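You operate a simulated robot arm through the tools that you are given. There is no shell and no other tool. Be economical: measure what you need, move in short steps, check, and stop when the job is done.

The job below is to be done with a simulated robot arm. You get a single attempt, and the scene is never put back.

## Task
Open the far left door, put the grey tub on the bench by the pipes away on the floor of the far cupboard and shut the door again. Take the waste bottle on the long table and put it away on the counter under the pegboard. Open the left side door, put the blue pack from the long table on the shelf of the side cupboard and shut the door again. Put the purple brush on the side bench away on the counter under the pegboard. The order is free. Set down upright: waste bottle.
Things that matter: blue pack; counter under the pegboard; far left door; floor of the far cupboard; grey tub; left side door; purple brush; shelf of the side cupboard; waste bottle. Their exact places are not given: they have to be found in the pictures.

Only the result counts: the job must be done as asked and must still hold three seconds after the hand-in. Knocking over, shifting, dropping, spilling or breaking anything else fails it.

## Robot
A 7-joint arm with a two-finger parallel gripper on a trunk, on a base that drives. Base frame: it is fixed to the floor where the robot stands at the start and does not move with it; the origin is under the middle of the robot, x ahead of it, y to its left, z up. Lengths are in mm, angles in degrees, forces in N, time in s.
With the tool pointing down near the work surface it reaches from about 260 to 460 mm from the robot's upright axis, wherever it stands. Its first joint turns from -166.0 to 166.0 degrees. Places, roughly: blue pack (7x4x12 cm) [4000, 3700, 900]; counter under the pegboard [500, -1700, 900]; far left door [2900, 200, 400]; floor of the far cupboard [3200, 200, 100]; grey tub (12x12x9 cm) [1100, 4000, 900]; left side door [6800, 1700, 500]; purple brush (8x4x12 cm) [6900, 1500, 900]; shelf of the side cupboard [6900, 1300, 500]; waste bottle [3250, 4250, 1000]. Payload 3.91 kg.
The TCP is the grasp point between the finger pads, 30 mm short of the fingertips. In the tool frame z runs along the fingers and y along their closing line. Largest opening 110 mm; finger width 20, thickness 10; the body of the gripper, 48 by 112 mm, starts 55 mm behind the TCP.
Orientation is told as [roll, pitch, yaw] about the base's x, y, z axes, in that order, counted from this pose: with the fingers straight down and closing along the base's y, the tool's x points along the base's -x, its y along +y and its z along -z.

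## Interface
- The arm moves only by the tool move_arm. Its argument "deltas" is a list of rows, each a list of 3 entries, a list of its own where there are three numbers: the shift along the base's x, y, z in mm, then the turn, a rotation vector about the base's x, y, z in degrees, then the finger opening in mm, from 0 to 110. In form: [[[dx, dy, dz], [rx, ry, rz], fingers], ...]. A call has 1 to 12 rows; each row shifts and turns the commanded pose from where the row before left it. Rows are played at 5 a second. More than 50 mm and 8.6 degrees between two rows, or a gripper value outside its range, and nothing of the call is played. A pose out of reach is approached as far as the arm can. The call stops where the force on the tool passes 40 N (or 10 N more than at its start, if that is more) or the arm is blocked; 0.2 s more then pass. The fingers move at their own pace (about 72 mm/s each) and stop on an object; they squeeze with about 24 N. The grip force told is the motor's: it shows also when the fingers shut on nothing. Time passes only in rows, and 0.2 s behind the last, so rows that do not move let the fingers close. It gives the time, the measured TCP pose, the force on the tool (base axes), the opening and the grip force at its end, in the units of the frame above (readings bear some noise), with the torque about the TCP (base axes, N m) and any sound that the robot's microphone picked up, and new pictures: "pictures" is both (left out), scene, wrist or none.
- Cameras (640 x 400 px; columns grow to the right, rows downward): "scene" is now at [18.6, 127.7, 1029]; the picture's right is [-0.24, -0.97, 0.00], its down [-0.37, 0.09, -0.93] and it looks along [0.90, -0.22, -0.38] (base axes); focal length 269 px, centre (320, 200). "wrist" rides on the gripper at [72, 17, -103] in the tool frame; the picture's right is [-0.23, 0.97, 0.00], its down [-0.76, -0.18, -0.62] and it looks along [-0.61, -0.14, 0.78] (tool axes); focal length 222 px, centre (320, 200).
- slide_trunk(by): slides the trunk up (or, below 0, down) by that many mm; the arm and the scene camera ride with it, the base frame stays. It gives what a move gives, with no picture.
- base_move(legs): drives the robot by 1 to 6 legs, each [ahead, left, turn to the left] in mm, mm and degrees, along the robot's own axes; the way and the turn of a leg run together, so that a leg with both is an arc; at most 1500 mm and 180 degrees a leg. The arm and the cameras ride along, it lands a little off, and it stops where it bumps. It gives what a move gives, and a new picture of the scene camera.
- pan_tilt(pan, tilt): turns the head with the scene camera to pan (to the left, within 155 degrees either way) and tilt (down, from -29 to 69), counted from straight ahead of the robot. It gives what a move gives, and a new picture of the scene camera.
- pixel_to_xyz(camera, pixels): there is no depth. For up to 12 entries [column, row, z] of the newest picture of that camera ("zoom" is the newest enlarged one), the place [x, y] in the base frame at which the ray of that pixel passes the height z, good to about 2 mm, but the place of the scene camera against the robot may be out by one fixed shift of up to 18 mm in any direction. The clock stands still meanwhile.
- inspect(camera, box): a new picture of the part [left, top, right, bottom] of that camera's present view, enlarged. The clock stands still meanwhile.
- job_done(): hands the job in; it is judged then, once.

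Keep the steps short. Do not move on a guess: measure, check each grasp and each placing, and mend mistakes. In all there are 124 turns and 260 pictures (those below and enlarged ones count). Leave the gripper open and the arm clear of the work at the hand-in unless told otherwise, and finish with a single line.

The tools are called after ">>>" as a command line: name --argument value ..., lists and objects as JSON in quotes. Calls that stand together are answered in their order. move_arm: Moves the arm, as the interface text tells. Its arguments: {"type":"object","properties":{"deltas":{"type":"array","items":{"type":"array"}},"pictures":{"type":"string","enum":["both","scene","wrist","none"]}},"required":["deltas"]} The other tools are called the same way: slide_trunk (by) slides the trunk up or down; base_move (legs) drives the base; pan_tilt (pan, tilt) turns the head that bears the scene camera; pixel_to_xyz (camera, pixels) gives the place at which the rays of pixels pass given heights; inspect (camera, box) takes an enlarged picture of a part of a camera's view; job_done () hands the job in.

At the start:

```text
time: 0.0
position: [480.1, -28.6, 746.6]
tcp_rot: [0.0, 0.0, -0.1]
wrist_force: [0.6, 0.0, 0.6]
wrist_torque: [-0.03, 0.0, -0.02]
grip_width: 109.8
grip_force: 0.1
trunk travel left (down, up): [-75.0, 115.0]
robot x, y, heading: [1.9, 2.2, 0.2]
head pan, tilt: [-13.8, 22.2]
```

scene: 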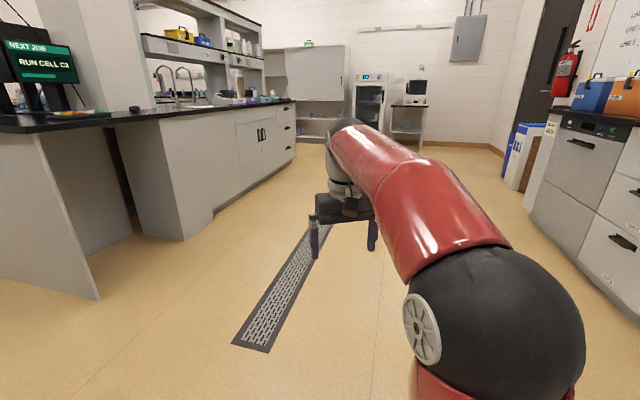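
wrist: 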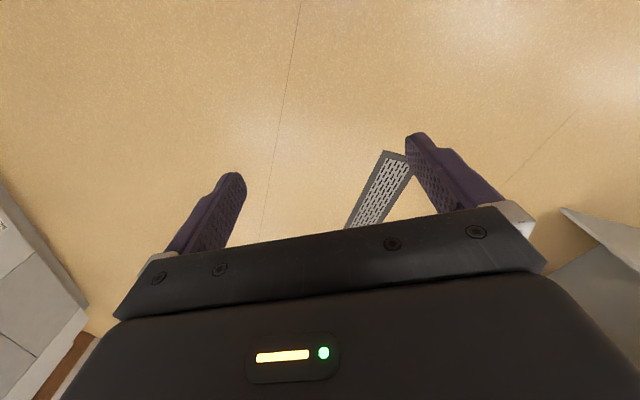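

I start by looking around from the starting place: left, right and behind.

>>> pan_tilt --pan 30 --tilt 15

>>> pan_tilt --pan 90 --tilt 15

>>> pan_tilt --pan -80 --tilt 20

>>> pan_tilt --pan 150 --tilt 15

```text
time: 1.1
position: [480.5, -28.1, 743.9]
tcp_rot: [0.0, 0.0, 0.0]
wrist_force: [1.2, 1.0, -0.6]
wrist_torque: [0.0, 0.01, 0.01]
grip_width: 110.2
grip_force: 0.1
trunk travel left (down, up): [-75.0, 115.0]
robot x, y, heading: [1.1, 0.9, 0.1]
head pan, tilt: [30.0, 15.0]
```

scene: 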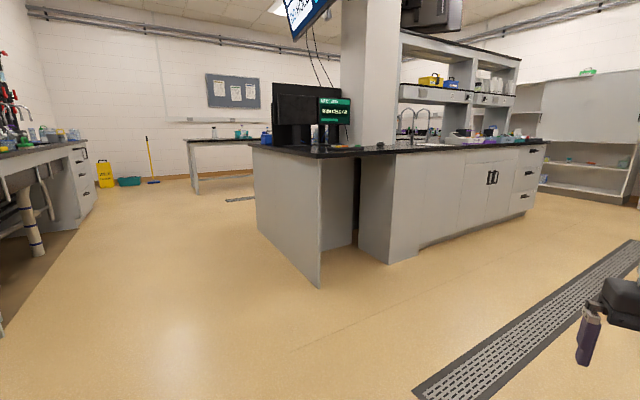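

```text
time: 2.4
position: [480.0, -29.7, 745.1]
tcp_rot: [0.0, -0.1, 0.0]
wrist_force: [0.8, 0.1, -0.1]
wrist_torque: [-0.04, -0.03, 0.02]
grip_width: 109.8
grip_force: 0.0
trunk travel left (down, up): [-75.0, 115.0]
robot x, y, heading: [-0.1, 1.6, 0.0]
head pan, tilt: [90.0, 15.0]
```

scene: 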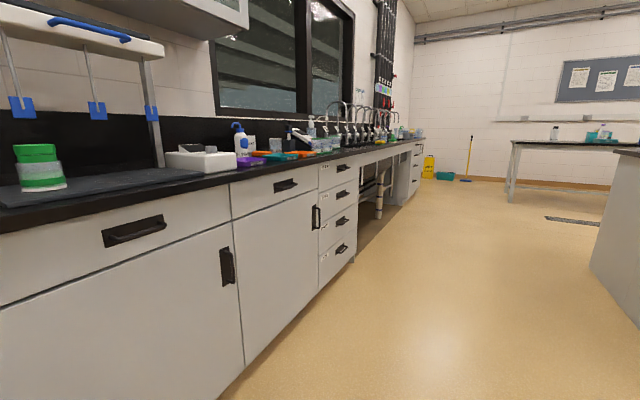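

```text
time: 5.0
position: [480.4, -29.1, 745.0]
tcp_rot: [0.0, 0.0, 0.0]
wrist_force: [-0.7, 0.3, 0.4]
wrist_torque: [0.01, -0.01, 0.02]
grip_width: 109.9
grip_force: 0.1
trunk travel left (down, up): [-75.0, 115.0]
robot x, y, heading: [1.8, 0.3, 0.3]
head pan, tilt: [-80.0, 20.0]
```

scene: 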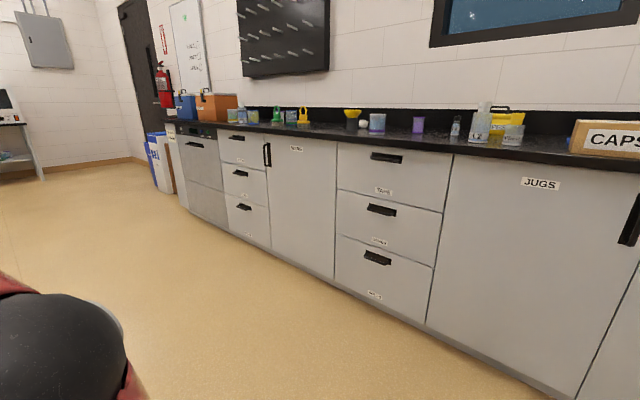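

```text
time: 8.3
position: [480.8, -29.8, 744.8]
tcp_rot: [0.0, 0.0, 0.0]
wrist_force: [0.7, -0.4, 0.3]
wrist_torque: [-0.02, 0.03, 0.01]
grip_width: 110.1
grip_force: 0.2
trunk travel left (down, up): [-75.0, 115.0]
robot x, y, heading: [-0.5, 3.3, 0.0]
head pan, tilt: [150.0, 15.0]
```

scene: 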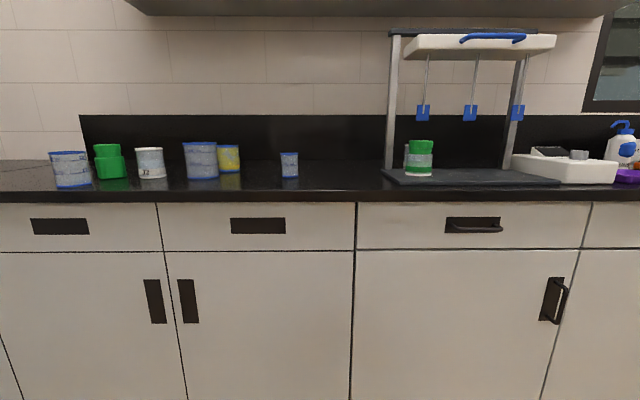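

The room is turned about -20° against my base frame. The island carries the far doors (black handle pair). I drive along the aisle and turn to face the island.

>>> base_move --legs '[[0, 0, -20], [1300, 0, 0], [1200, 0, 0], [0, 0, 90]]'

>>> pan_tilt --pan 0 --tilt 35

```text
time: 25.7
position: [2531.9, -463.2, 744.4]
tcp_rot: [0.0, 0.0, 72.5]
wrist_force: [0.9, 0.1, -0.5]
wrist_torque: [0.01, -0.04, -0.01]
grip_width: 109.8
grip_force: 0.0
trunk travel left (down, up): [-75.0, 115.0]
robot x, y, heading: [2358.7, -912.9, 72.4]
head pan, tilt: [150.0, 15.0]
```

scene: 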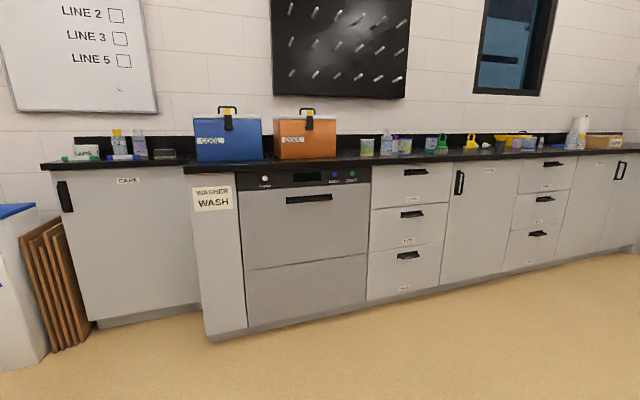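

```text
time: 28.0
position: [2530.4, -463.3, 744.2]
tcp_rot: [-0.1, 0.0, 72.5]
wrist_force: [-0.3, -0.5, 0.5]
wrist_torque: [0.01, 0.04, 0.0]
grip_width: 109.8
grip_force: 0.0
trunk travel left (down, up): [-75.0, 115.0]
robot x, y, heading: [2355.3, -912.8, 72.6]
head pan, tilt: [0.0, 35.0]
```

scene: 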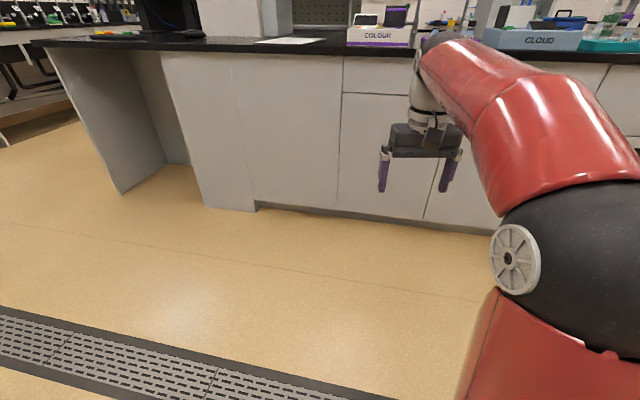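

The door pair is hidden behind the arm, further right. I move right and look again.

>>> base_move --legs '[[0, -600, -2.5]]'

>>> pan_tilt --pan 10 --tilt 25

```text
time: 31.5
position: [3132.4, -674.5, 745.4]
tcp_rot: [0.0, 0.0, 69.2]
wrist_force: [0.6, 0.2, 0.1]
wrist_torque: [0.0, -0.02, 0.0]
grip_width: 109.8
grip_force: 0.1
trunk travel left (down, up): [-75.0, 115.0]
robot x, y, heading: [2936.3, -1112.5, 69.1]
head pan, tilt: [0.0, 35.0]
```

scene: 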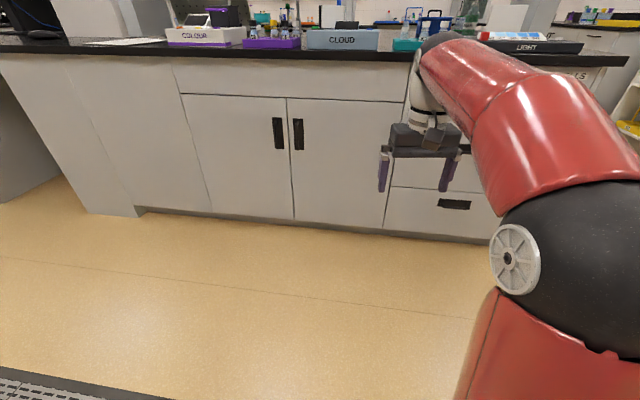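

```text
time: 32.2
position: [3132.6, -674.9, 745.4]
tcp_rot: [-0.1, 0.0, 69.2]
wrist_force: [0.3, 0.1, -0.5]
wrist_torque: [0.02, 0.0, 0.01]
grip_width: 109.9
grip_force: 0.1
trunk travel left (down, up): [-75.0, 115.0]
robot x, y, heading: [2935.0, -1110.1, 69.3]
head pan, tilt: [10.0, 25.0]
```

scene: 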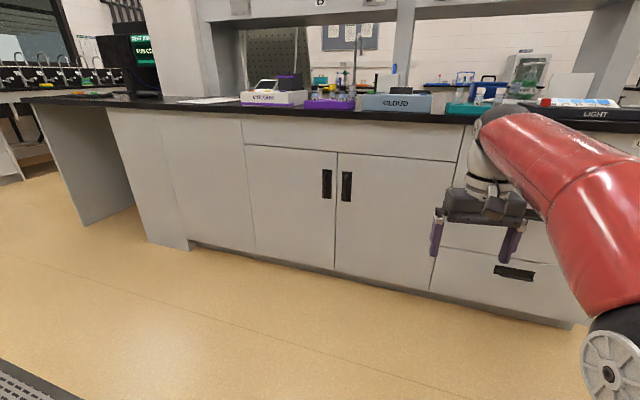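

I measure rays: door edges, handle ends, the seam at the bottom, and the counter edge.

>>> pixel_to_xyz --camera "scene" --pixels '[[190, 249, 0], [334, 271, 0], [334, 271, 100], [430, 291, 0], [430, 291, 100], [327, 169, 700], [327, 169, 650], [327, 198, 550], [327, 198, 600], [337, 120, 900], [337, 120, 880], [245, 146, 750]]'

>>> inspect --camera "scene" --box '[230, 80, 470, 300]'

```text
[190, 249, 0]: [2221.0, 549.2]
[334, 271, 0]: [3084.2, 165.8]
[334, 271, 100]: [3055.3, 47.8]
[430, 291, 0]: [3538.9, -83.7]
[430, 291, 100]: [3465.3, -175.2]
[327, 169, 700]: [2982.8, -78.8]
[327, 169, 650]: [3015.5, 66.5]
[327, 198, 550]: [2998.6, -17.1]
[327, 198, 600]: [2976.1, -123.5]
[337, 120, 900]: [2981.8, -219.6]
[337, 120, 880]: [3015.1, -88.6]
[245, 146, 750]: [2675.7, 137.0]
```

```text
1.82 times, centred on (350, 190) of scene
```

zoom: 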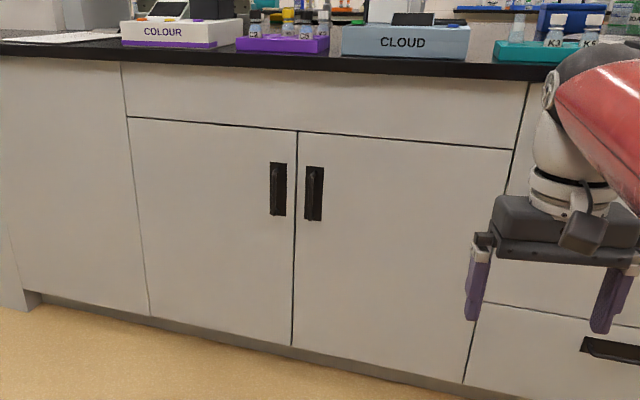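

The handle of the left door is at about 1125 ahead, 335 left, z 510–650. First I test pointing the tool level ahead in free space.

>>> move_arm --deltas '[[[0, 0, -10], [7.65, -2.9, 0], 110], [[0, 0, -10], [7.65, -2.9, 0], 110], [[0, 0, -15], [7.65, -2.9, 0], 110], [[0, 0, -15], [7.65, -2.9, 0], 110], [[0, 0, -15], [7.65, -2.9, 0], 110], [[0, 0, -15], [7.65, -2.9, 0], 110], [[0, 0, -15], [7.65, -2.9, 0], 110], [[0, 0, -15], [7.65, -2.9, 0], 110], [[0, 0, -15], [7.65, -2.9, 0], 110], [[0, 0, -15], [7.65, -2.9, 0], 110], [[0, 0, -15], [7.65, -2.9, 0], 110]]'

```text
time: 34.6
position: [3155.3, -633.5, 614.4]
tcp_rot: [47.7, -89.8, 21.5]
wrist_force: [0.2, -0.4, 0.3]
wrist_torque: [-0.04, -0.03, 0.02]
grip_width: 109.9
grip_force: 0.0
out of reach, approached as far as the arm can: row 10, 11
trunk travel left (down, up): [-75.0, 115.0]
robot x, y, heading: [2933.4, -1112.4, 69.3]
head pan, tilt: [10.0, 25.0]
```

scene: 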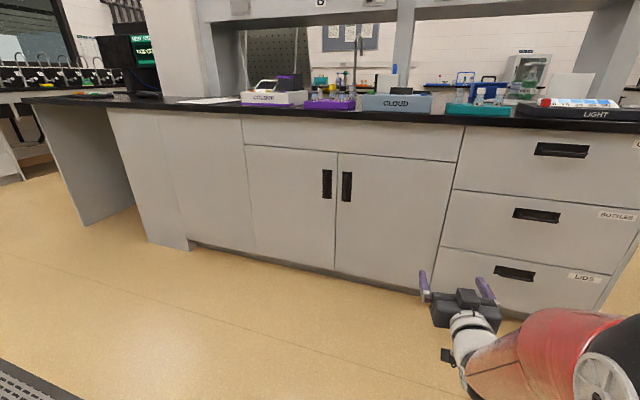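
wrist: 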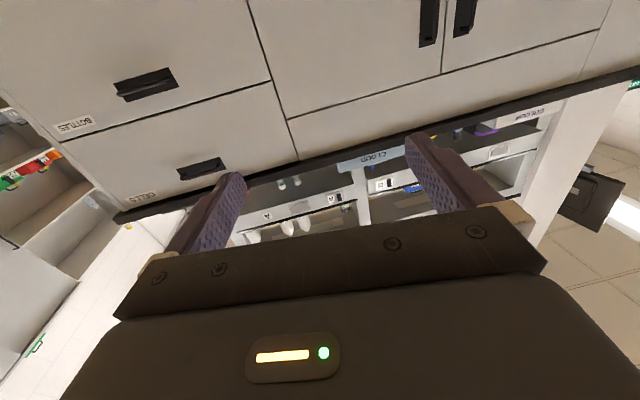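

Level pose works (TCP at 526 ahead, z 614). Now I drive so that the handle lies ahead of the gripper, short by about 130 mm.

>>> base_move --legs '[[0, 370, 0], [400, 0, 0]]'

>>> pan_tilt --pan 0 --tilt 40

>>> inspect --camera "wrist" --box '[0, 0, 640, 400]'

```text
time: 39.1
position: [2931.2, -125.1, 612.9]
tcp_rot: [0.9, -89.9, 68.9]
wrist_force: [0.0, -0.5, -0.5]
wrist_torque: [-0.01, 0.03, 0.01]
grip_width: 110.1
grip_force: 0.1
trunk travel left (down, up): [-75.0, 115.0]
robot x, y, heading: [2715.5, -610.4, 70.0]
head pan, tilt: [10.0, 25.0]
```

scene: 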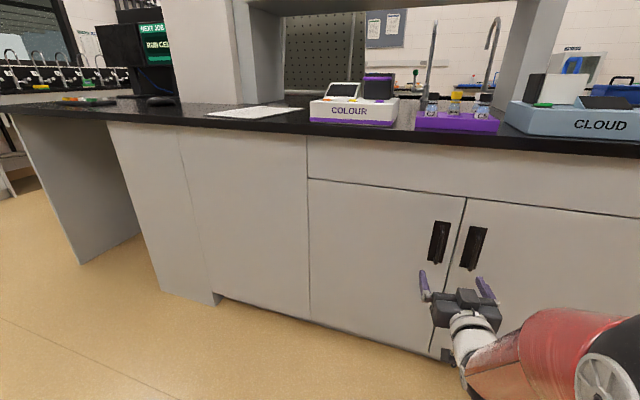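

```text
time: 39.8
position: [2932.6, -126.2, 613.0]
tcp_rot: [2.7, -89.8, 67.2]
wrist_force: [0.6, 0.8, 0.3]
wrist_torque: [-0.03, 0.04, 0.0]
grip_width: 110.1
grip_force: 0.0
trunk travel left (down, up): [-75.0, 115.0]
robot x, y, heading: [2717.9, -605.0, 70.1]
head pan, tilt: [0.0, 40.0]
```

scene: 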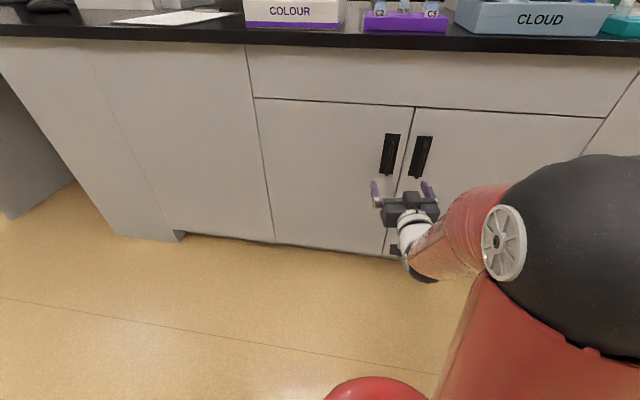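

```text
1.00 times, centred on (320, 200) of wrist (not enlarged: the box is as wide or as high as the picture)
```

zoom: 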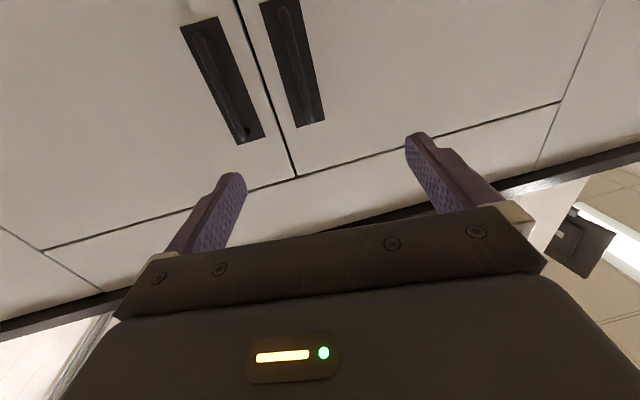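

I measure the face direction with same-height pairs, and the handle.

>>> pixel_to_xyz --camera "scene" --pixels '[[255, 97, 735], [412, 107, 735], [604, 118, 735], [255, 97, 750], [604, 118, 750], [391, 135, 650], [386, 174, 540], [274, 240, 100], [386, 255, 100]]'

>>> pixel_to_xyz --camera "wrist" --pixels '[[308, 122, 650], [297, 176, 735], [43, 250, 735], [560, 102, 735], [280, 10, 550], [297, 176, 750]]'

>>> inspect --camera "scene" --box '[340, 100, 500, 200]'

```text
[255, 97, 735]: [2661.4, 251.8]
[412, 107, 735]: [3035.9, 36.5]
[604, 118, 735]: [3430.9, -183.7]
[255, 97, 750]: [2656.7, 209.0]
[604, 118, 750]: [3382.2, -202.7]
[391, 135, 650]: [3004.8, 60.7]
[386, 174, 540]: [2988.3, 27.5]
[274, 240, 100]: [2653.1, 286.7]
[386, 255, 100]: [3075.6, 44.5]
```

```text
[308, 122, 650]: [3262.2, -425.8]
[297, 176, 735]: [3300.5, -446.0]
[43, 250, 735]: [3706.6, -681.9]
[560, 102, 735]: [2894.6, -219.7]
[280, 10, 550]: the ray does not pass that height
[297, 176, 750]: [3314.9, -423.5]
```

```text
4.00 times, centred on (420, 150) of scene
```

zoom: 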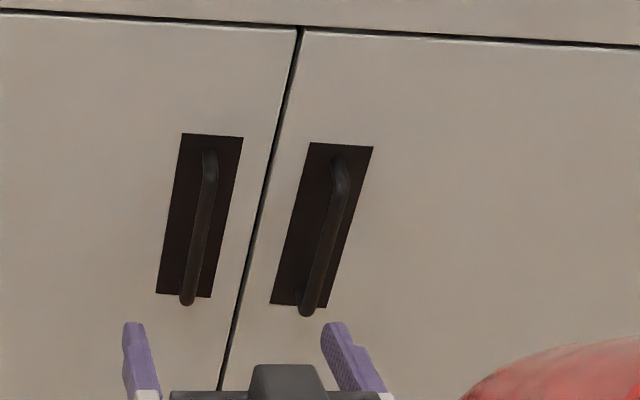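

The faces run at -29.6°, so the room's normal heading is about 60.4°. I turn square to the face and shift left to bring the handle centred.

>>> base_move --legs '[[0, 0, -9.7], [0, 115, 0]]'

>>> move_arm --deltas '[[[0, 0, 0], [0, 0, 0], 110]]'

```text
time: 41.8
position: [2912.7, -110.8, 613.7]
tcp_rot: [5.1, -89.9, 55.2]
wrist_force: [-0.9, 0.4, 0.4]
wrist_torque: [0.01, 0.04, -0.02]
grip_width: 110.3
grip_force: 0.0
trunk travel left (down, up): [-75.0, 115.0]
robot x, y, heading: [2616.6, -551.5, 59.9]
head pan, tilt: [0.0, 40.0]
```

scene: 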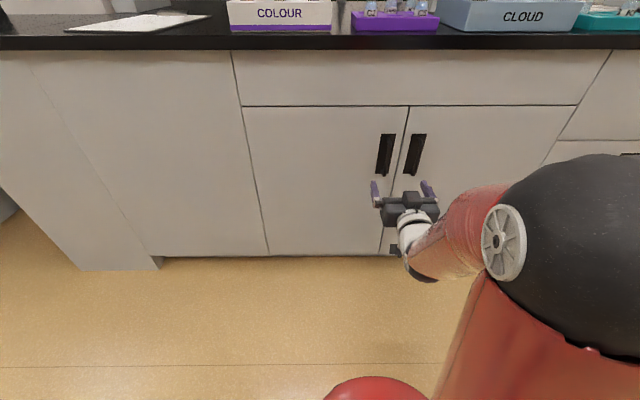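

```text
time: 42.1
position: [2912.3, -112.1, 613.9]
tcp_rot: [11.2, -89.9, 48.8]
wrist_force: [0.3, 0.3, 0.1]
wrist_torque: [0.0, 0.02, 0.01]
grip_width: 110.0
grip_force: 0.1
trunk travel left (down, up): [-75.0, 115.0]
robot x, y, heading: [2622.4, -550.7, 59.9]
head pan, tilt: [0.0, 40.0]
```

scene: 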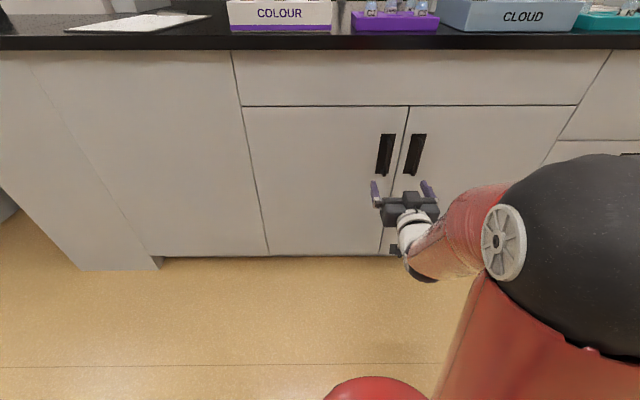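
wrist: 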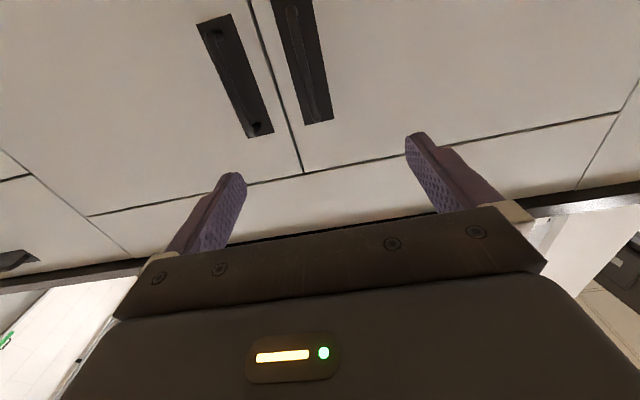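

>>> pixel_to_xyz --camera "wrist" --pixels '[[303, 172, 735], [303, 172, 720], [318, 122, 650], [318, 122, 660], [318, 122, 670], [291, 15, 560], [100, 213, 735], [618, 115, 735]]'

>>> pixel_to_xyz --camera "scene" --pixels '[[406, 106, 735], [406, 106, 720], [387, 134, 650], [387, 134, 660], [387, 134, 670], [381, 176, 540], [243, 106, 735], [578, 104, 735]]'

```text
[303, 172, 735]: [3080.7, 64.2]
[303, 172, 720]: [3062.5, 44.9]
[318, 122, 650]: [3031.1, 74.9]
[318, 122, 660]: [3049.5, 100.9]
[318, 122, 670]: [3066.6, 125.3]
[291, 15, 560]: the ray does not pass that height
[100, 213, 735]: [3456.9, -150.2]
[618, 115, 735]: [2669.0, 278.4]
```

```text
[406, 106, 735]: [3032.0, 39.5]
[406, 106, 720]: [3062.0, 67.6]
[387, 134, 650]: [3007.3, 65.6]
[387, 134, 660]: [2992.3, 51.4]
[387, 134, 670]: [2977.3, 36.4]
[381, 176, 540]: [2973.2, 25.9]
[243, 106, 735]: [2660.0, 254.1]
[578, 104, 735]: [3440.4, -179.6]
```

The seam is at room depth ~1560 and the handle 12 mm to the right of the TCP. I advance with the fingers 70 mm open.

>>> move_arm --deltas '[[[24, 36, -3], [0, 0, 0], 70], [[24, 36, -3], [0, 0, 0], 70], [[24, 36, -3], [0, 0, 0], 70]]'

```text
time: 43.0
position: [2980.2, -4.4, 604.2]
tcp_rot: [29.8, -89.9, 30.3]
wrist_force: [0.2, 0.0, 0.5]
wrist_torque: [0.02, -0.02, 0.03]
grip_width: 70.1
grip_force: 0.0
trunk travel left (down, up): [-75.0, 115.0]
robot x, y, heading: [2614.0, -550.3, 60.2]
head pan, tilt: [0.0, 40.0]
```

scene: 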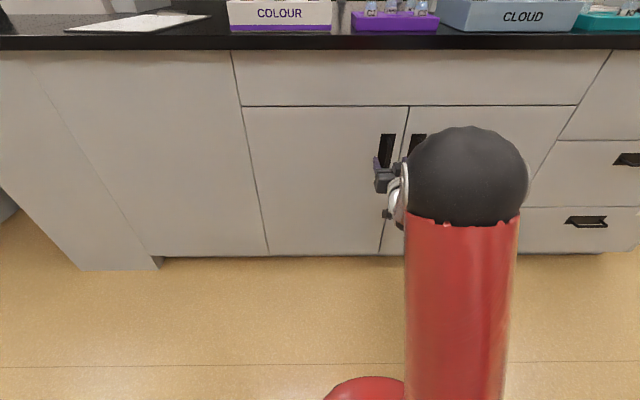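
wrist: 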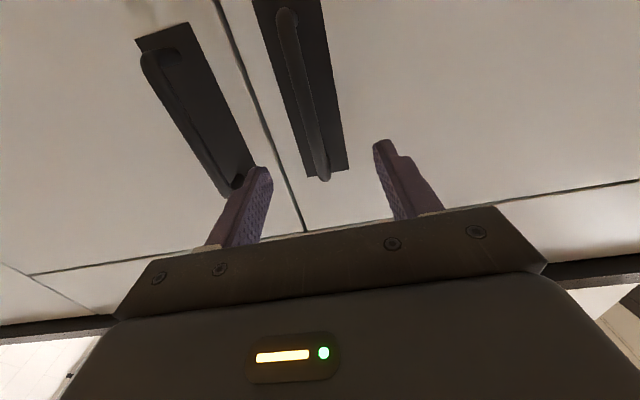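

The bar is well between the fingers. I advance 45 mm more and close.

>>> move_arm --deltas '[[[12, 19.5, -2], [0, 0, 0], 70], [[12, 19.5, -2], [0, 0, 0], 70], [[0, 0, 0], [0, 0, 0], 0], [[0, 0, 0], [0, 0, 0], 0], [[0, 0, 0], [0, 0, 0], 0]]' --pictures "wrist"

```text
time: 44.1
position: [3007.3, 35.9, 599.1]
tcp_rot: [-9.7, -90.0, 70.0]
wrist_force: [-5.8, 4.5, 0.8]
wrist_torque: [0.04, 0.03, 0.04]
grip_width: 10.7
grip_force: 45.1
trunk travel left (down, up): [-75.0, 115.0]
robot x, y, heading: [2622.9, -552.8, 60.1]
head pan, tilt: [0.0, 40.0]
```

wrist: 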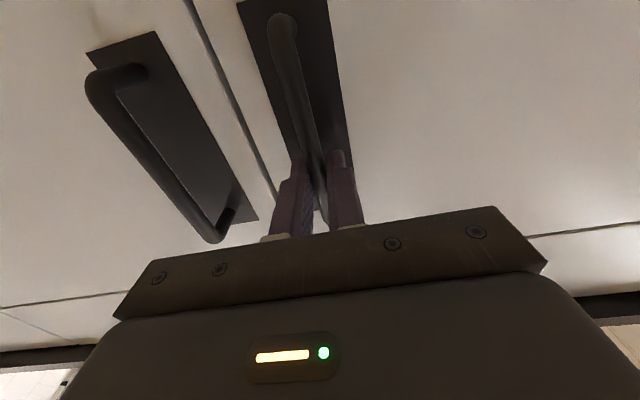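

Gripped (10.7 mm). Now I pull the door along its arc, 20° first.

>>> move_arm --deltas '[[[-22.2, -26.5, 0], [0, 0, -5], 0], [[-24.3, -24.4, 0], [0, 0, -5], 0], [[-26.4, -22.3, 0], [0, 0, -5], 0], [[-28.3, -19.8, 0], [0, 0, -5], 0]]' --pictures "scene"

```text
time: 45.1
position: [2908.4, -60.6, 600.4]
tcp_rot: [-9.3, -89.5, 49.0]
wrist_force: [8.7, -10.3, -24.5]
wrist_torque: [-0.42, 0.69, -0.08]
grip_width: 10.9
grip_force: 44.6
trunk travel left (down, up): [-75.0, 115.0]
robot x, y, heading: [2616.9, -551.7, 59.8]
head pan, tilt: [0.0, 40.0]
```

scene: 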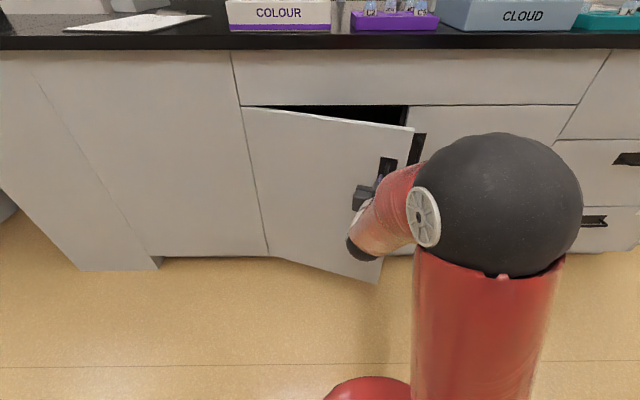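

The door opens well. I go on another 20°.

>>> move_arm --deltas '[[[-29.9, -17.3, 1], [0, 0, -5], 0], [[-31.2, -14.7, 1], [0, 0, -5], 0], [[-32.5, -11.8, 1], [0, 0, -5], 0], [[-33.3, -8.9, 1], [0, 0, -5], 0]]' --pictures "scene"

```text
time: 45.6
position: [2871.6, -83.7, 598.5]
tcp_rot: [-9.6, -89.5, 42.7]
wrist_force: [-0.1, 0.2, -6.6]
wrist_torque: [0.24, -0.2, -0.05]
grip_width: 10.7
grip_force: 45.0
trunk travel left (down, up): [-75.0, 115.0]
robot x, y, heading: [2614.3, -550.3, 60.1]
head pan, tilt: [0.0, 40.0]
stopped in row 2: the force on the tool passed its limit at 42 N (the readings are from after the stop); the commanded pose is now the measured one
```

scene: 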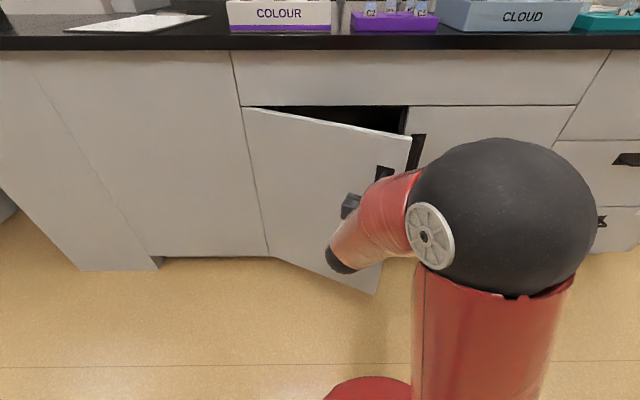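

A vertical pull built up; it is eased now. I continue gently with a slight lowering.

>>> move_arm --deltas '[[[-15.3, -7.2, -1.5], [0, 0, -2.5], 0], [[-15.6, -7.0, -1], [0, 0, -2.5], 0], [[-16, -6.2, -1], [0, 0, -2.5], 0], [[-16.3, -5.5, -1], [0, 0, -2.5], 0], [[-16.6, -4.6, -1], [0, 0, -2.5], 0]]' --pictures "scene"

```text
time: 46.9
position: [2796.7, -115.4, 598.7]
tcp_rot: [134.4, -89.6, -113.5]
wrist_force: [1.9, -5.2, 14.4]
wrist_torque: [-0.49, 0.23, -0.1]
grip_width: 10.8
grip_force: 44.5
trunk travel left (down, up): [-75.0, 115.0]
robot x, y, heading: [2619.8, -549.3, 60.1]
head pan, tilt: [0.0, 40.0]
stopped in row 5: the force on the tool passed its limit at 42 N (the readings are from after the stop); the commanded pose is now the measured one
```

scene: 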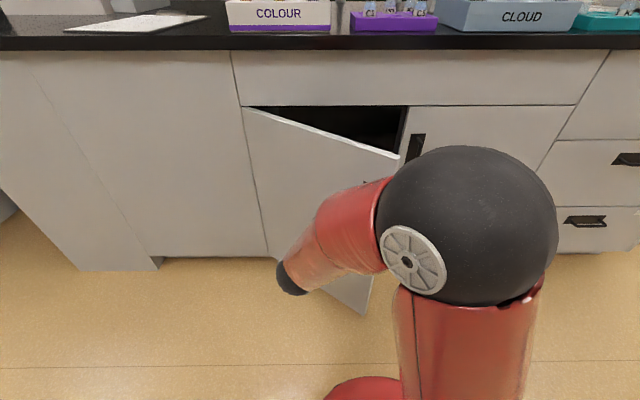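

I continue the arc at constant height.

>>> move_arm --deltas '[[[-16.6, -4.3, 0], [0, 0, -2.5], 0], [[-16.8, -3.6, 0], [0, 0, -2.5], 0], [[-16.9, -2.9, 0], [0, 0, -2.5], 0], [[-17.1, -2.1, 0], [0, 0, -2.5], 0], [[-17.1, -1.4, 0], [0, 0, -2.5], 0], [[-17.1, -0.6, 0], [0, 0, -2.5], 0]]' --pictures "scene"

```text
time: 47.9
position: [2727.2, -130.2, 598.8]
tcp_rot: [154.4, -89.6, -144.0]
wrist_force: [1.3, -8.2, 12.4]
wrist_torque: [-0.27, -0.03, -0.14]
grip_width: 10.7
grip_force: 45.4
trunk travel left (down, up): [-75.0, 115.0]
robot x, y, heading: [2620.6, -548.9, 60.1]
head pan, tilt: [0.0, 40.0]
stopped in row 5: the force on the tool passed its limit at 41 N (the readings are from after the stop); the commanded pose is now the measured one
```

scene: 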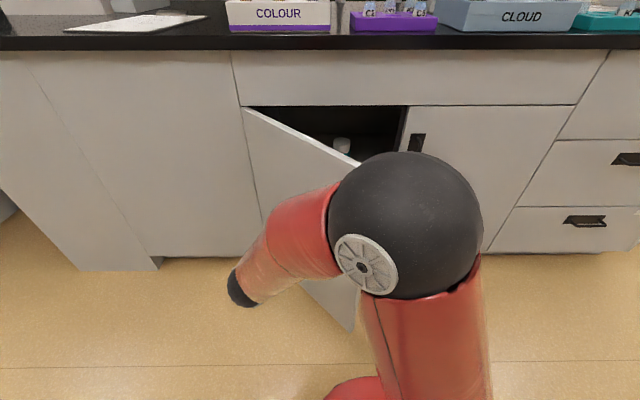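

The door is at about 50°. I release the handle and back off along the tool.

>>> move_arm --deltas '[[[0, 0, 0], [0, 0, 0], 60], [[0, 0, 0], [0, 0, 0], 60], [[-34, -6, 0], [0, 0, 0], 60], [[-34, -6, 0], [0, 0, 0], 60]]' --pictures "both"

```text
time: 48.9
position: [2657.3, -142.3, 596.6]
tcp_rot: [147.9, -89.7, -137.4]
wrist_force: [0.5, -0.1, 0.5]
wrist_torque: [-0.01, 0.0, 0.01]
grip_width: 60.0
grip_force: 0.1
trunk travel left (down, up): [-75.0, 115.0]
robot x, y, heading: [2615.2, -550.4, 59.8]
head pan, tilt: [0.0, 40.0]
```

scene: 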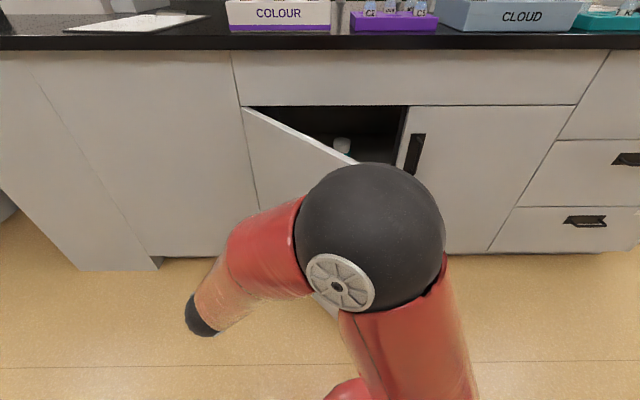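
wrist: 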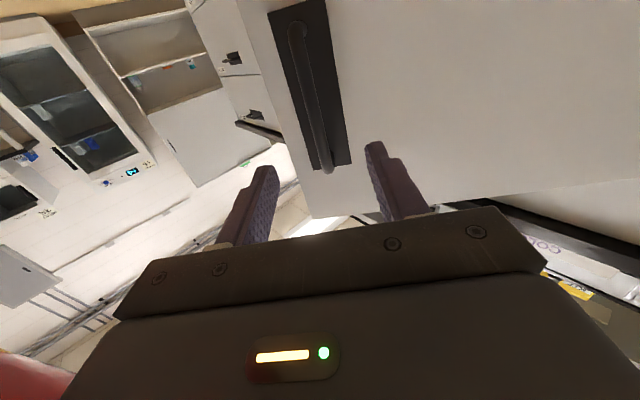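

Released. I back the base off and bring the tool straight ahead again.

>>> base_move --legs '[[-250, 0, 0]]'

>>> move_arm --deltas '[[[29.8, 3.8, 0], [0, 0, 7.1], 0], [[29.8, 3.8, 0], [0, 0, 7.1], 0], [[29.8, 3.8, 0], [0, 0, 7.1], 0], [[29.8, 3.8, 0], [0, 0, 7.1], 0], [[29.8, 3.8, 0], [0, 0, 7.1], 0], [[29.8, 3.8, 0], [0, 0, 7.1], 0], [[29.8, 3.8, 0], [0, 0, 7.1], 0]]' --pictures "scene"

```text
time: 50.7
position: [2538.8, -353.7, 597.5]
tcp_rot: [150.1, -89.8, -140.1]
wrist_force: [0.2, -1.0, -0.3]
wrist_torque: [0.0, -0.02, -0.04]
grip_width: 60.2
grip_force: 0.1
trunk travel left (down, up): [-75.0, 115.0]
robot x, y, heading: [2494.5, -763.8, 59.3]
head pan, tilt: [0.0, 40.0]
```

scene: 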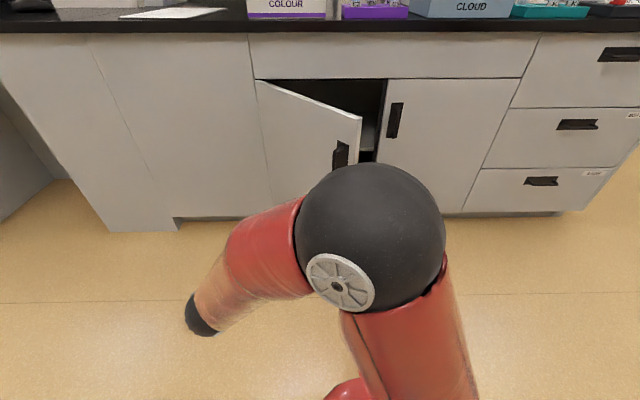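

```text
time: 52.3
position: [2744.6, -285.2, 611.4]
tcp_rot: [128.6, -89.8, -69.0]
wrist_force: [0.0, 0.8, -0.6]
wrist_torque: [0.01, 0.01, -0.02]
grip_width: 0.1
grip_force: 24.0
out of reach, approached as far as the arm can: row 4, 5, 6
trunk travel left (down, up): [-75.0, 115.0]
robot x, y, heading: [2493.8, -761.9, 59.5]
head pan, tilt: [0.0, 40.0]
```

scene: 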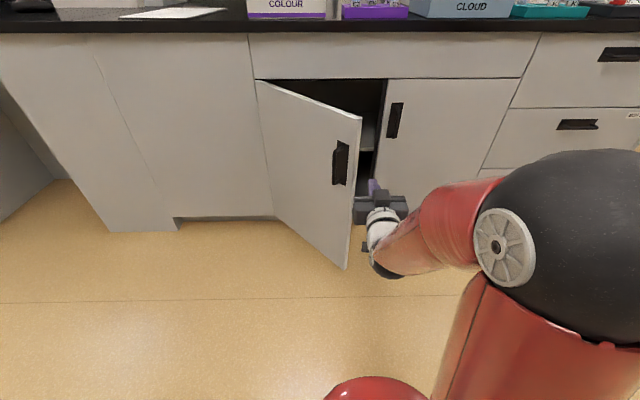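

The gripper is just before the door edge. I go right 85, ahead 230, then push the door left from the inside with the base.

>>> base_move --legs '[[0, -85, 0], [230, 0, 0], [0, 250, 0]]'

```text
time: 56.2
position: [2713.8, 2.0, 611.7]
tcp_rot: [148.4, -89.8, -88.2]
wrist_force: [0.4, -0.3, 0.0]
wrist_torque: [0.0, -0.01, 0.0]
grip_width: 0.1
grip_force: 24.0
trunk travel left (down, up): [-75.0, 115.0]
robot x, y, heading: [2470.0, -473.7, 60.2]
head pan, tilt: [0.0, 40.0]
```

scene: 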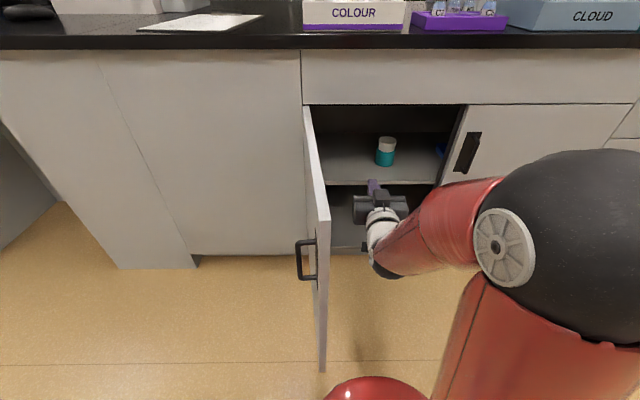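

The door is open about 95°. I back off and look inside the cupboard.

>>> base_move --legs '[[-330, 0, 0]]'

>>> pan_tilt --pan -5 --tilt 30

>>> inspect --camera "scene" --box '[260, 60, 480, 280]'

>>> inspect --camera "wrist" --box '[0, 0, 640, 400]'

```text
time: 58.3
position: [2553.2, -276.6, 610.7]
tcp_rot: [148.8, -89.8, -88.6]
wrist_force: [-0.1, -0.1, 0.4]
wrist_torque: [0.01, 0.01, -0.02]
grip_width: 0.0
grip_force: 23.9
trunk travel left (down, up): [-75.0, 115.0]
robot x, y, heading: [2307.6, -754.8, 60.1]
head pan, tilt: [0.0, 40.0]
```

scene: 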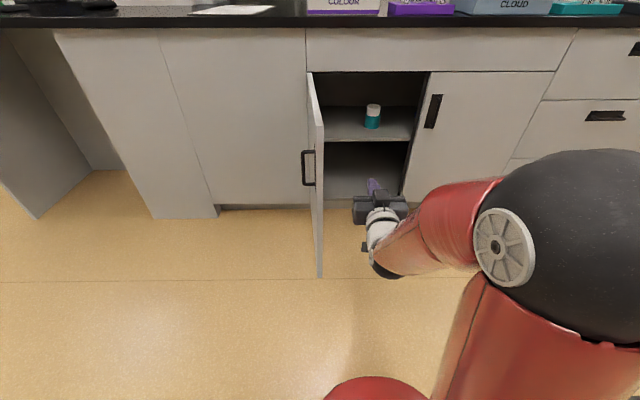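

```text
time: 59.0
position: [2552.5, -277.9, 611.1]
tcp_rot: [149.7, -89.8, -89.7]
wrist_force: [0.2, 0.2, -0.7]
wrist_torque: [0.0, -0.03, -0.03]
grip_width: 0.0
grip_force: 24.1
trunk travel left (down, up): [-75.0, 115.0]
robot x, y, heading: [2304.0, -751.5, 59.9]
head pan, tilt: [-5.0, 30.0]
```

scene: 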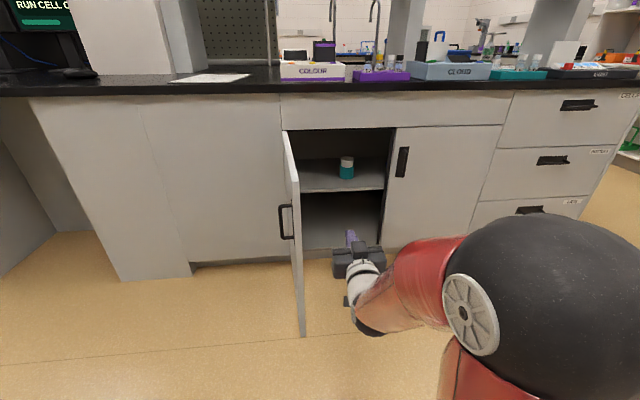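

```text
1.82 times, centred on (370, 170) of scene
```

zoom: 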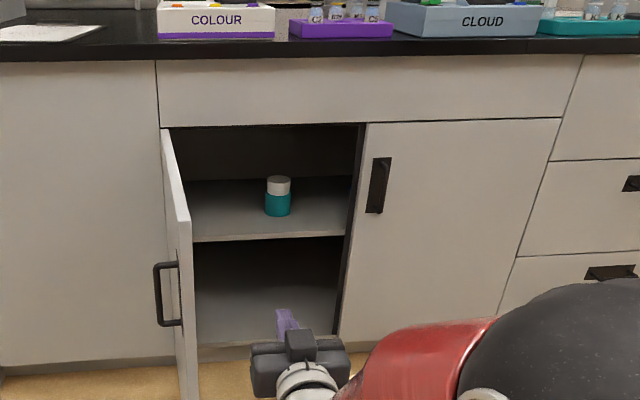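

```text
1.00 times, centred on (320, 200) of wrist (not enlarged: the box is as wide or as high as the picture)
```

zoom: 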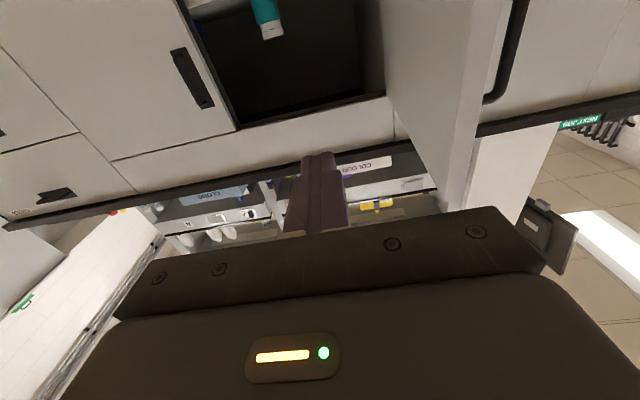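

The cupboard has a shelf with a bottle; its floor below is empty. I test now how low and far the arm reaches with the tool level, with the trunk lowered.

>>> slide_trunk --by -75

>>> move_arm --deltas '[[[15, 26, -20], [0, 0, 0], 110], [[0, 0, -45], [0, 0, 0], 110], [[0, 0, -45], [0, 0, 0], 110], [[0, 0, -45], [0, 0, 0], 110], [[0, 0, -45], [0, 0, 0], 110], [[0, 0, -45], [0, 0, 0], 110], [[0, 0, -45], [0, 0, 0], 110], [[0, 0, -45], [0, 0, 0], 110]]'

```text
time: 60.1
position: [2554.1, -277.0, 536.5]
tcp_rot: [149.6, -89.7, -89.4]
wrist_force: [0.3, -0.6, -0.2]
wrist_torque: [-0.01, 0.0, 0.0]
grip_width: 0.1
grip_force: 23.9
trunk travel left (down, up): [0.0, 190.0]
robot x, y, heading: [2310.2, -753.5, 59.9]
head pan, tilt: [-5.0, 30.0]
```

```text
time: 62.0
position: [2570.0, -251.6, 198.6]
tcp_rot: [154.0, -89.8, -93.9]
wrist_force: [-0.1, -0.8, 0.2]
wrist_torque: [0.0, -0.01, 0.02]
grip_width: 110.1
grip_force: 0.1
trunk travel left (down, up): [0.0, 190.0]
robot x, y, heading: [2304.2, -757.8, 59.8]
head pan, tilt: [-5.0, 30.0]
```

scene: 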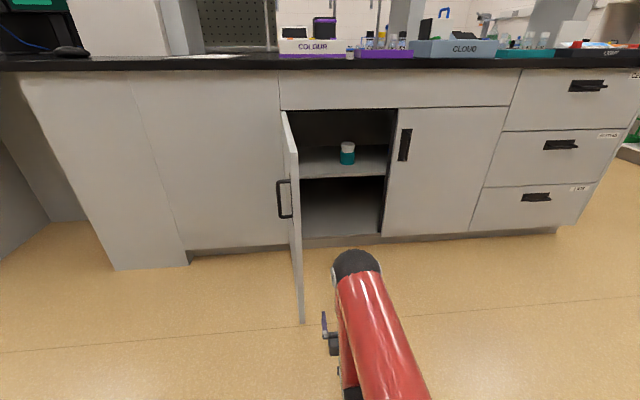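
wrist: 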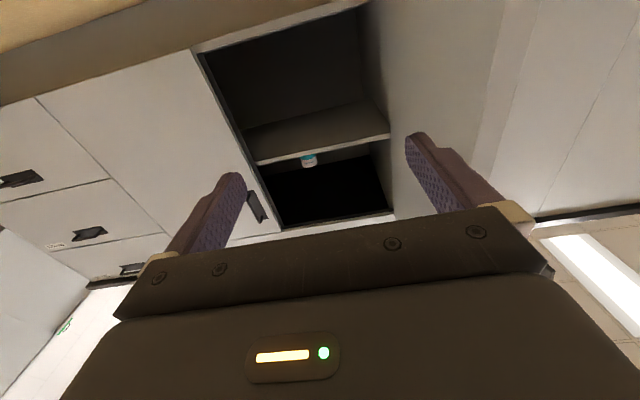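

It reaches z 199 level. I test how far forward at that height.

>>> move_arm --deltas '[[[22.5, 39, 0], [0, 0, 0], 110], [[22.5, 39, 0], [0, 0, 0], 110], [[22.5, 39, 0], [0, 0, 0], 110], [[22.5, 39, 0], [0, 0, 0], 110], [[22.5, 39, 0], [0, 0, 0], 110]]'

>>> pan_tilt --pan -5 --tilt 50

```text
time: 63.1
position: [2679.8, -56.6, 201.1]
tcp_rot: [140.3, -89.8, -80.1]
wrist_force: [-0.4, 0.1, 0.1]
wrist_torque: [-0.01, 0.0, 0.0]
grip_width: 110.2
grip_force: 0.1
trunk travel left (down, up): [0.0, 190.0]
robot x, y, heading: [2304.4, -756.4, 59.8]
head pan, tilt: [-5.0, 30.0]
```

scene: 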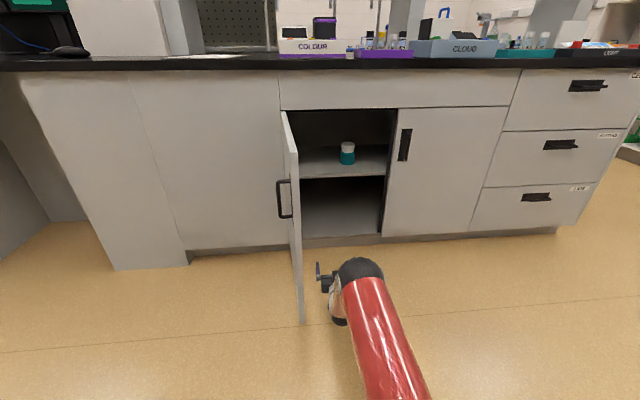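
wrist: 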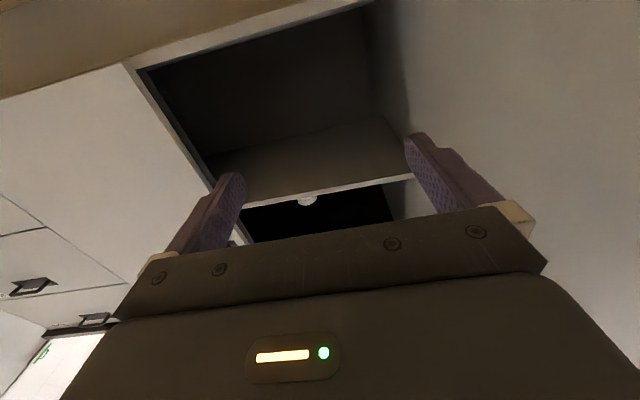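

```text
time: 64.0
position: [2679.8, -58.3, 199.5]
tcp_rot: [147.7, -89.7, -87.5]
wrist_force: [-0.2, 0.2, -0.1]
wrist_torque: [0.0, -0.01, -0.03]
grip_width: 110.3
grip_force: 0.0
trunk travel left (down, up): [0.0, 190.0]
robot x, y, heading: [2307.8, -751.7, 59.9]
head pan, tilt: [-5.0, 50.0]
```

scene: 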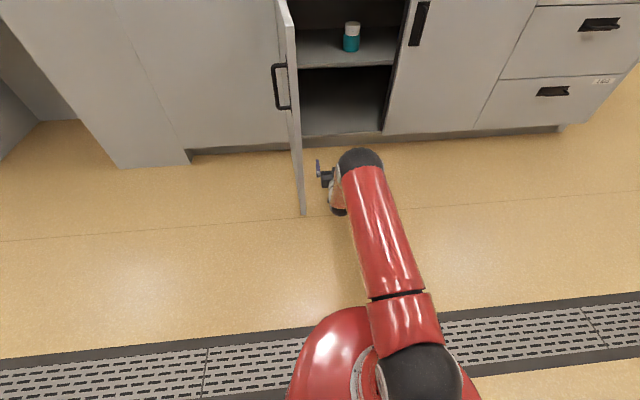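

Reach is 795 mm ahead at z 200: good. I measure the cupboard opening heights in this picture.

>>> pixel_to_xyz --camera "scene" --pixels '[[383, 132, 100], [383, 132, 80], [304, 135, 100], [304, 135, 80], [393, 66, 400], [393, 66, 350], [300, 68, 400], [300, 68, 350], [305, 213, 100], [305, 213, 80], [388, 105, 100], [352, 51, 400]]'

>>> inspect --camera "scene" --box '[250, 0, 450, 160]'

```text
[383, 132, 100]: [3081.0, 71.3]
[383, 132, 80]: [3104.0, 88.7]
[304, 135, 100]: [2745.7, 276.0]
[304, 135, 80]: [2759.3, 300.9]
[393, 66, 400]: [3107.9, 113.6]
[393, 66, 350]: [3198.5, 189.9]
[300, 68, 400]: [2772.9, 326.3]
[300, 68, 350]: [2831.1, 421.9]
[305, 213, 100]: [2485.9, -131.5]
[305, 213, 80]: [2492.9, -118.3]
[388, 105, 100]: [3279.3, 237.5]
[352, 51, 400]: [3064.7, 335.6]
```

```text
2.50 times, centred on (350, 80) of scene
```

zoom: 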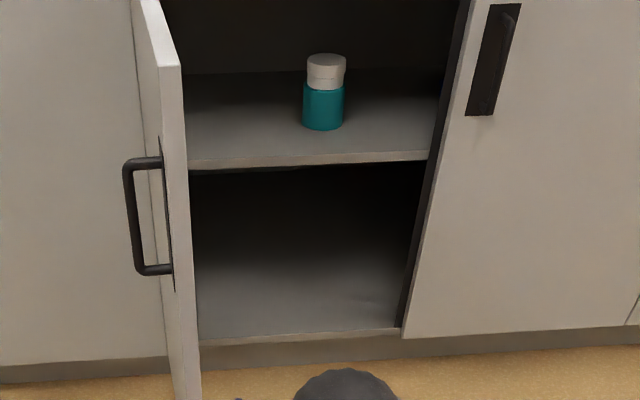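

Opening: floor z≈110, shelf underside ≈425, wide enough. I fold the arm back to tool-down and drive round toward the tub.

>>> move_arm --deltas '[[[-15, -26, 30], [0, 0, 0], 110], [[-14, -24, 35], [-7.08, 4.1, 0], 110], [[-14, -24, 35], [-7.08, 4.1, 0], 110], [[-14, -24, 35], [-7.08, 4.1, 0], 110], [[-14, -24, 35], [-7.08, 4.1, 0], 110], [[-14, -24, 35], [-7.08, 4.1, 0], 110], [[-14, -24, 35], [-7.08, 4.1, 0], 110], [[-14, -24, 35], [-7.08, 4.1, 0], 110], [[-14, -24, 35], [-7.08, 4.1, 0], 110], [[-14, -24, 35], [-7.08, 4.1, 0], 110], [[-14, -24, 35], [-7.08, 4.1, 0], 110], [[-14, -24, 35], [-7.08, 4.1, 0], 110]]' --pictures "none"

>>> slide_trunk --by 190

>>> base_move --legs '[[-250, 0, 0], [0, 1200, 0], [0, 1100, 0]]'

```text
time: 66.6
position: [2512.8, -345.5, 618.8]
tcp_rot: [0.3, -0.3, 59.8]
wrist_force: [0.7, -0.2, 0.4]
wrist_torque: [-0.03, -0.01, 0.01]
grip_width: 109.9
grip_force: 0.1
trunk travel left (down, up): [0.0, 190.0]
robot x, y, heading: [2308.6, -755.3, 59.9]
head pan, tilt: [-5.0, 50.0]
```

```text
time: 68.7
position: [2512.6, -344.7, 809.4]
tcp_rot: [0.2, -0.2, 59.9]
wrist_force: [-1.1, 0.5, -0.7]
wrist_torque: [0.03, -0.01, 0.01]
grip_width: 109.6
grip_force: 0.0
trunk travel left (down, up): [-190.0, 0.0]
robot x, y, heading: [2306.1, -752.9, 59.9]
head pan, tilt: [-5.0, 50.0]
```

```text
time: 81.5
position: [375.4, 602.4, 807.9]
tcp_rot: [0.2, -0.1, 60.6]
wrist_force: [-0.2, -0.6, 0.2]
wrist_torque: [0.01, -0.01, -0.03]
grip_width: 109.9
grip_force: 0.1
trunk travel left (down, up): [-190.0, 0.0]
robot x, y, heading: [176.7, 189.2, 60.7]
head pan, tilt: [-5.0, 50.0]
```

scene: 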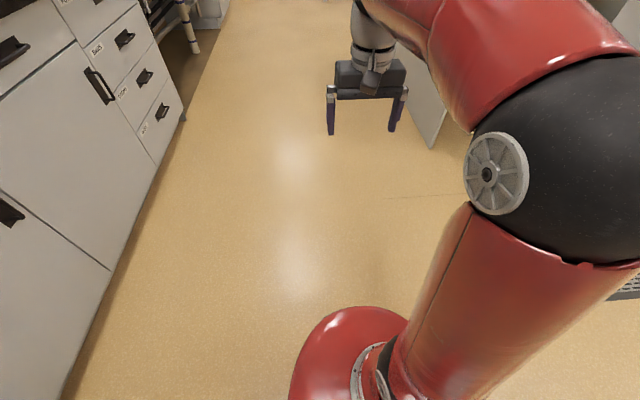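

I check the corridor width: counter foot at left, island panel at right.

>>> pixel_to_xyz --camera "scene" --pixels '[[185, 110, 50], [110, 270, 50], [430, 147, 0], [195, 52, 0]]'

>>> pan_tilt --pan 15 --tilt 15

```text
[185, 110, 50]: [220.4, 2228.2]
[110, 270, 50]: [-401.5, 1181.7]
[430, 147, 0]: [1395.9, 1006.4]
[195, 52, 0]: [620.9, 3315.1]
```

```text
time: 82.5
position: [374.2, 603.6, 807.8]
tcp_rot: [0.2, -0.2, 60.6]
wrist_force: [0.2, -0.1, -0.6]
wrist_torque: [-0.03, 0.01, 0.01]
grip_width: 110.0
grip_force: 0.0
trunk travel left (down, up): [-190.0, 0.0]
robot x, y, heading: [173.0, 191.8, 60.8]
head pan, tilt: [15.0, 15.0]
```

scene: 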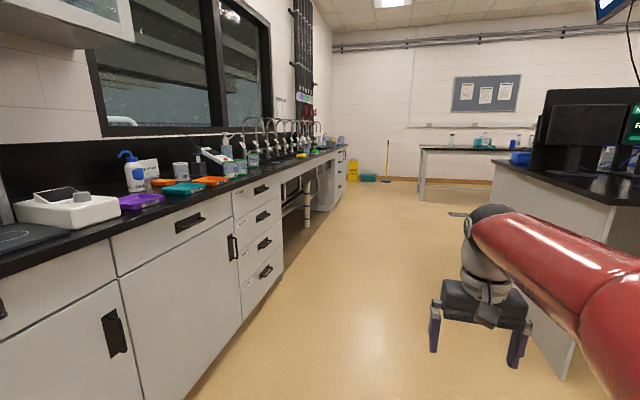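

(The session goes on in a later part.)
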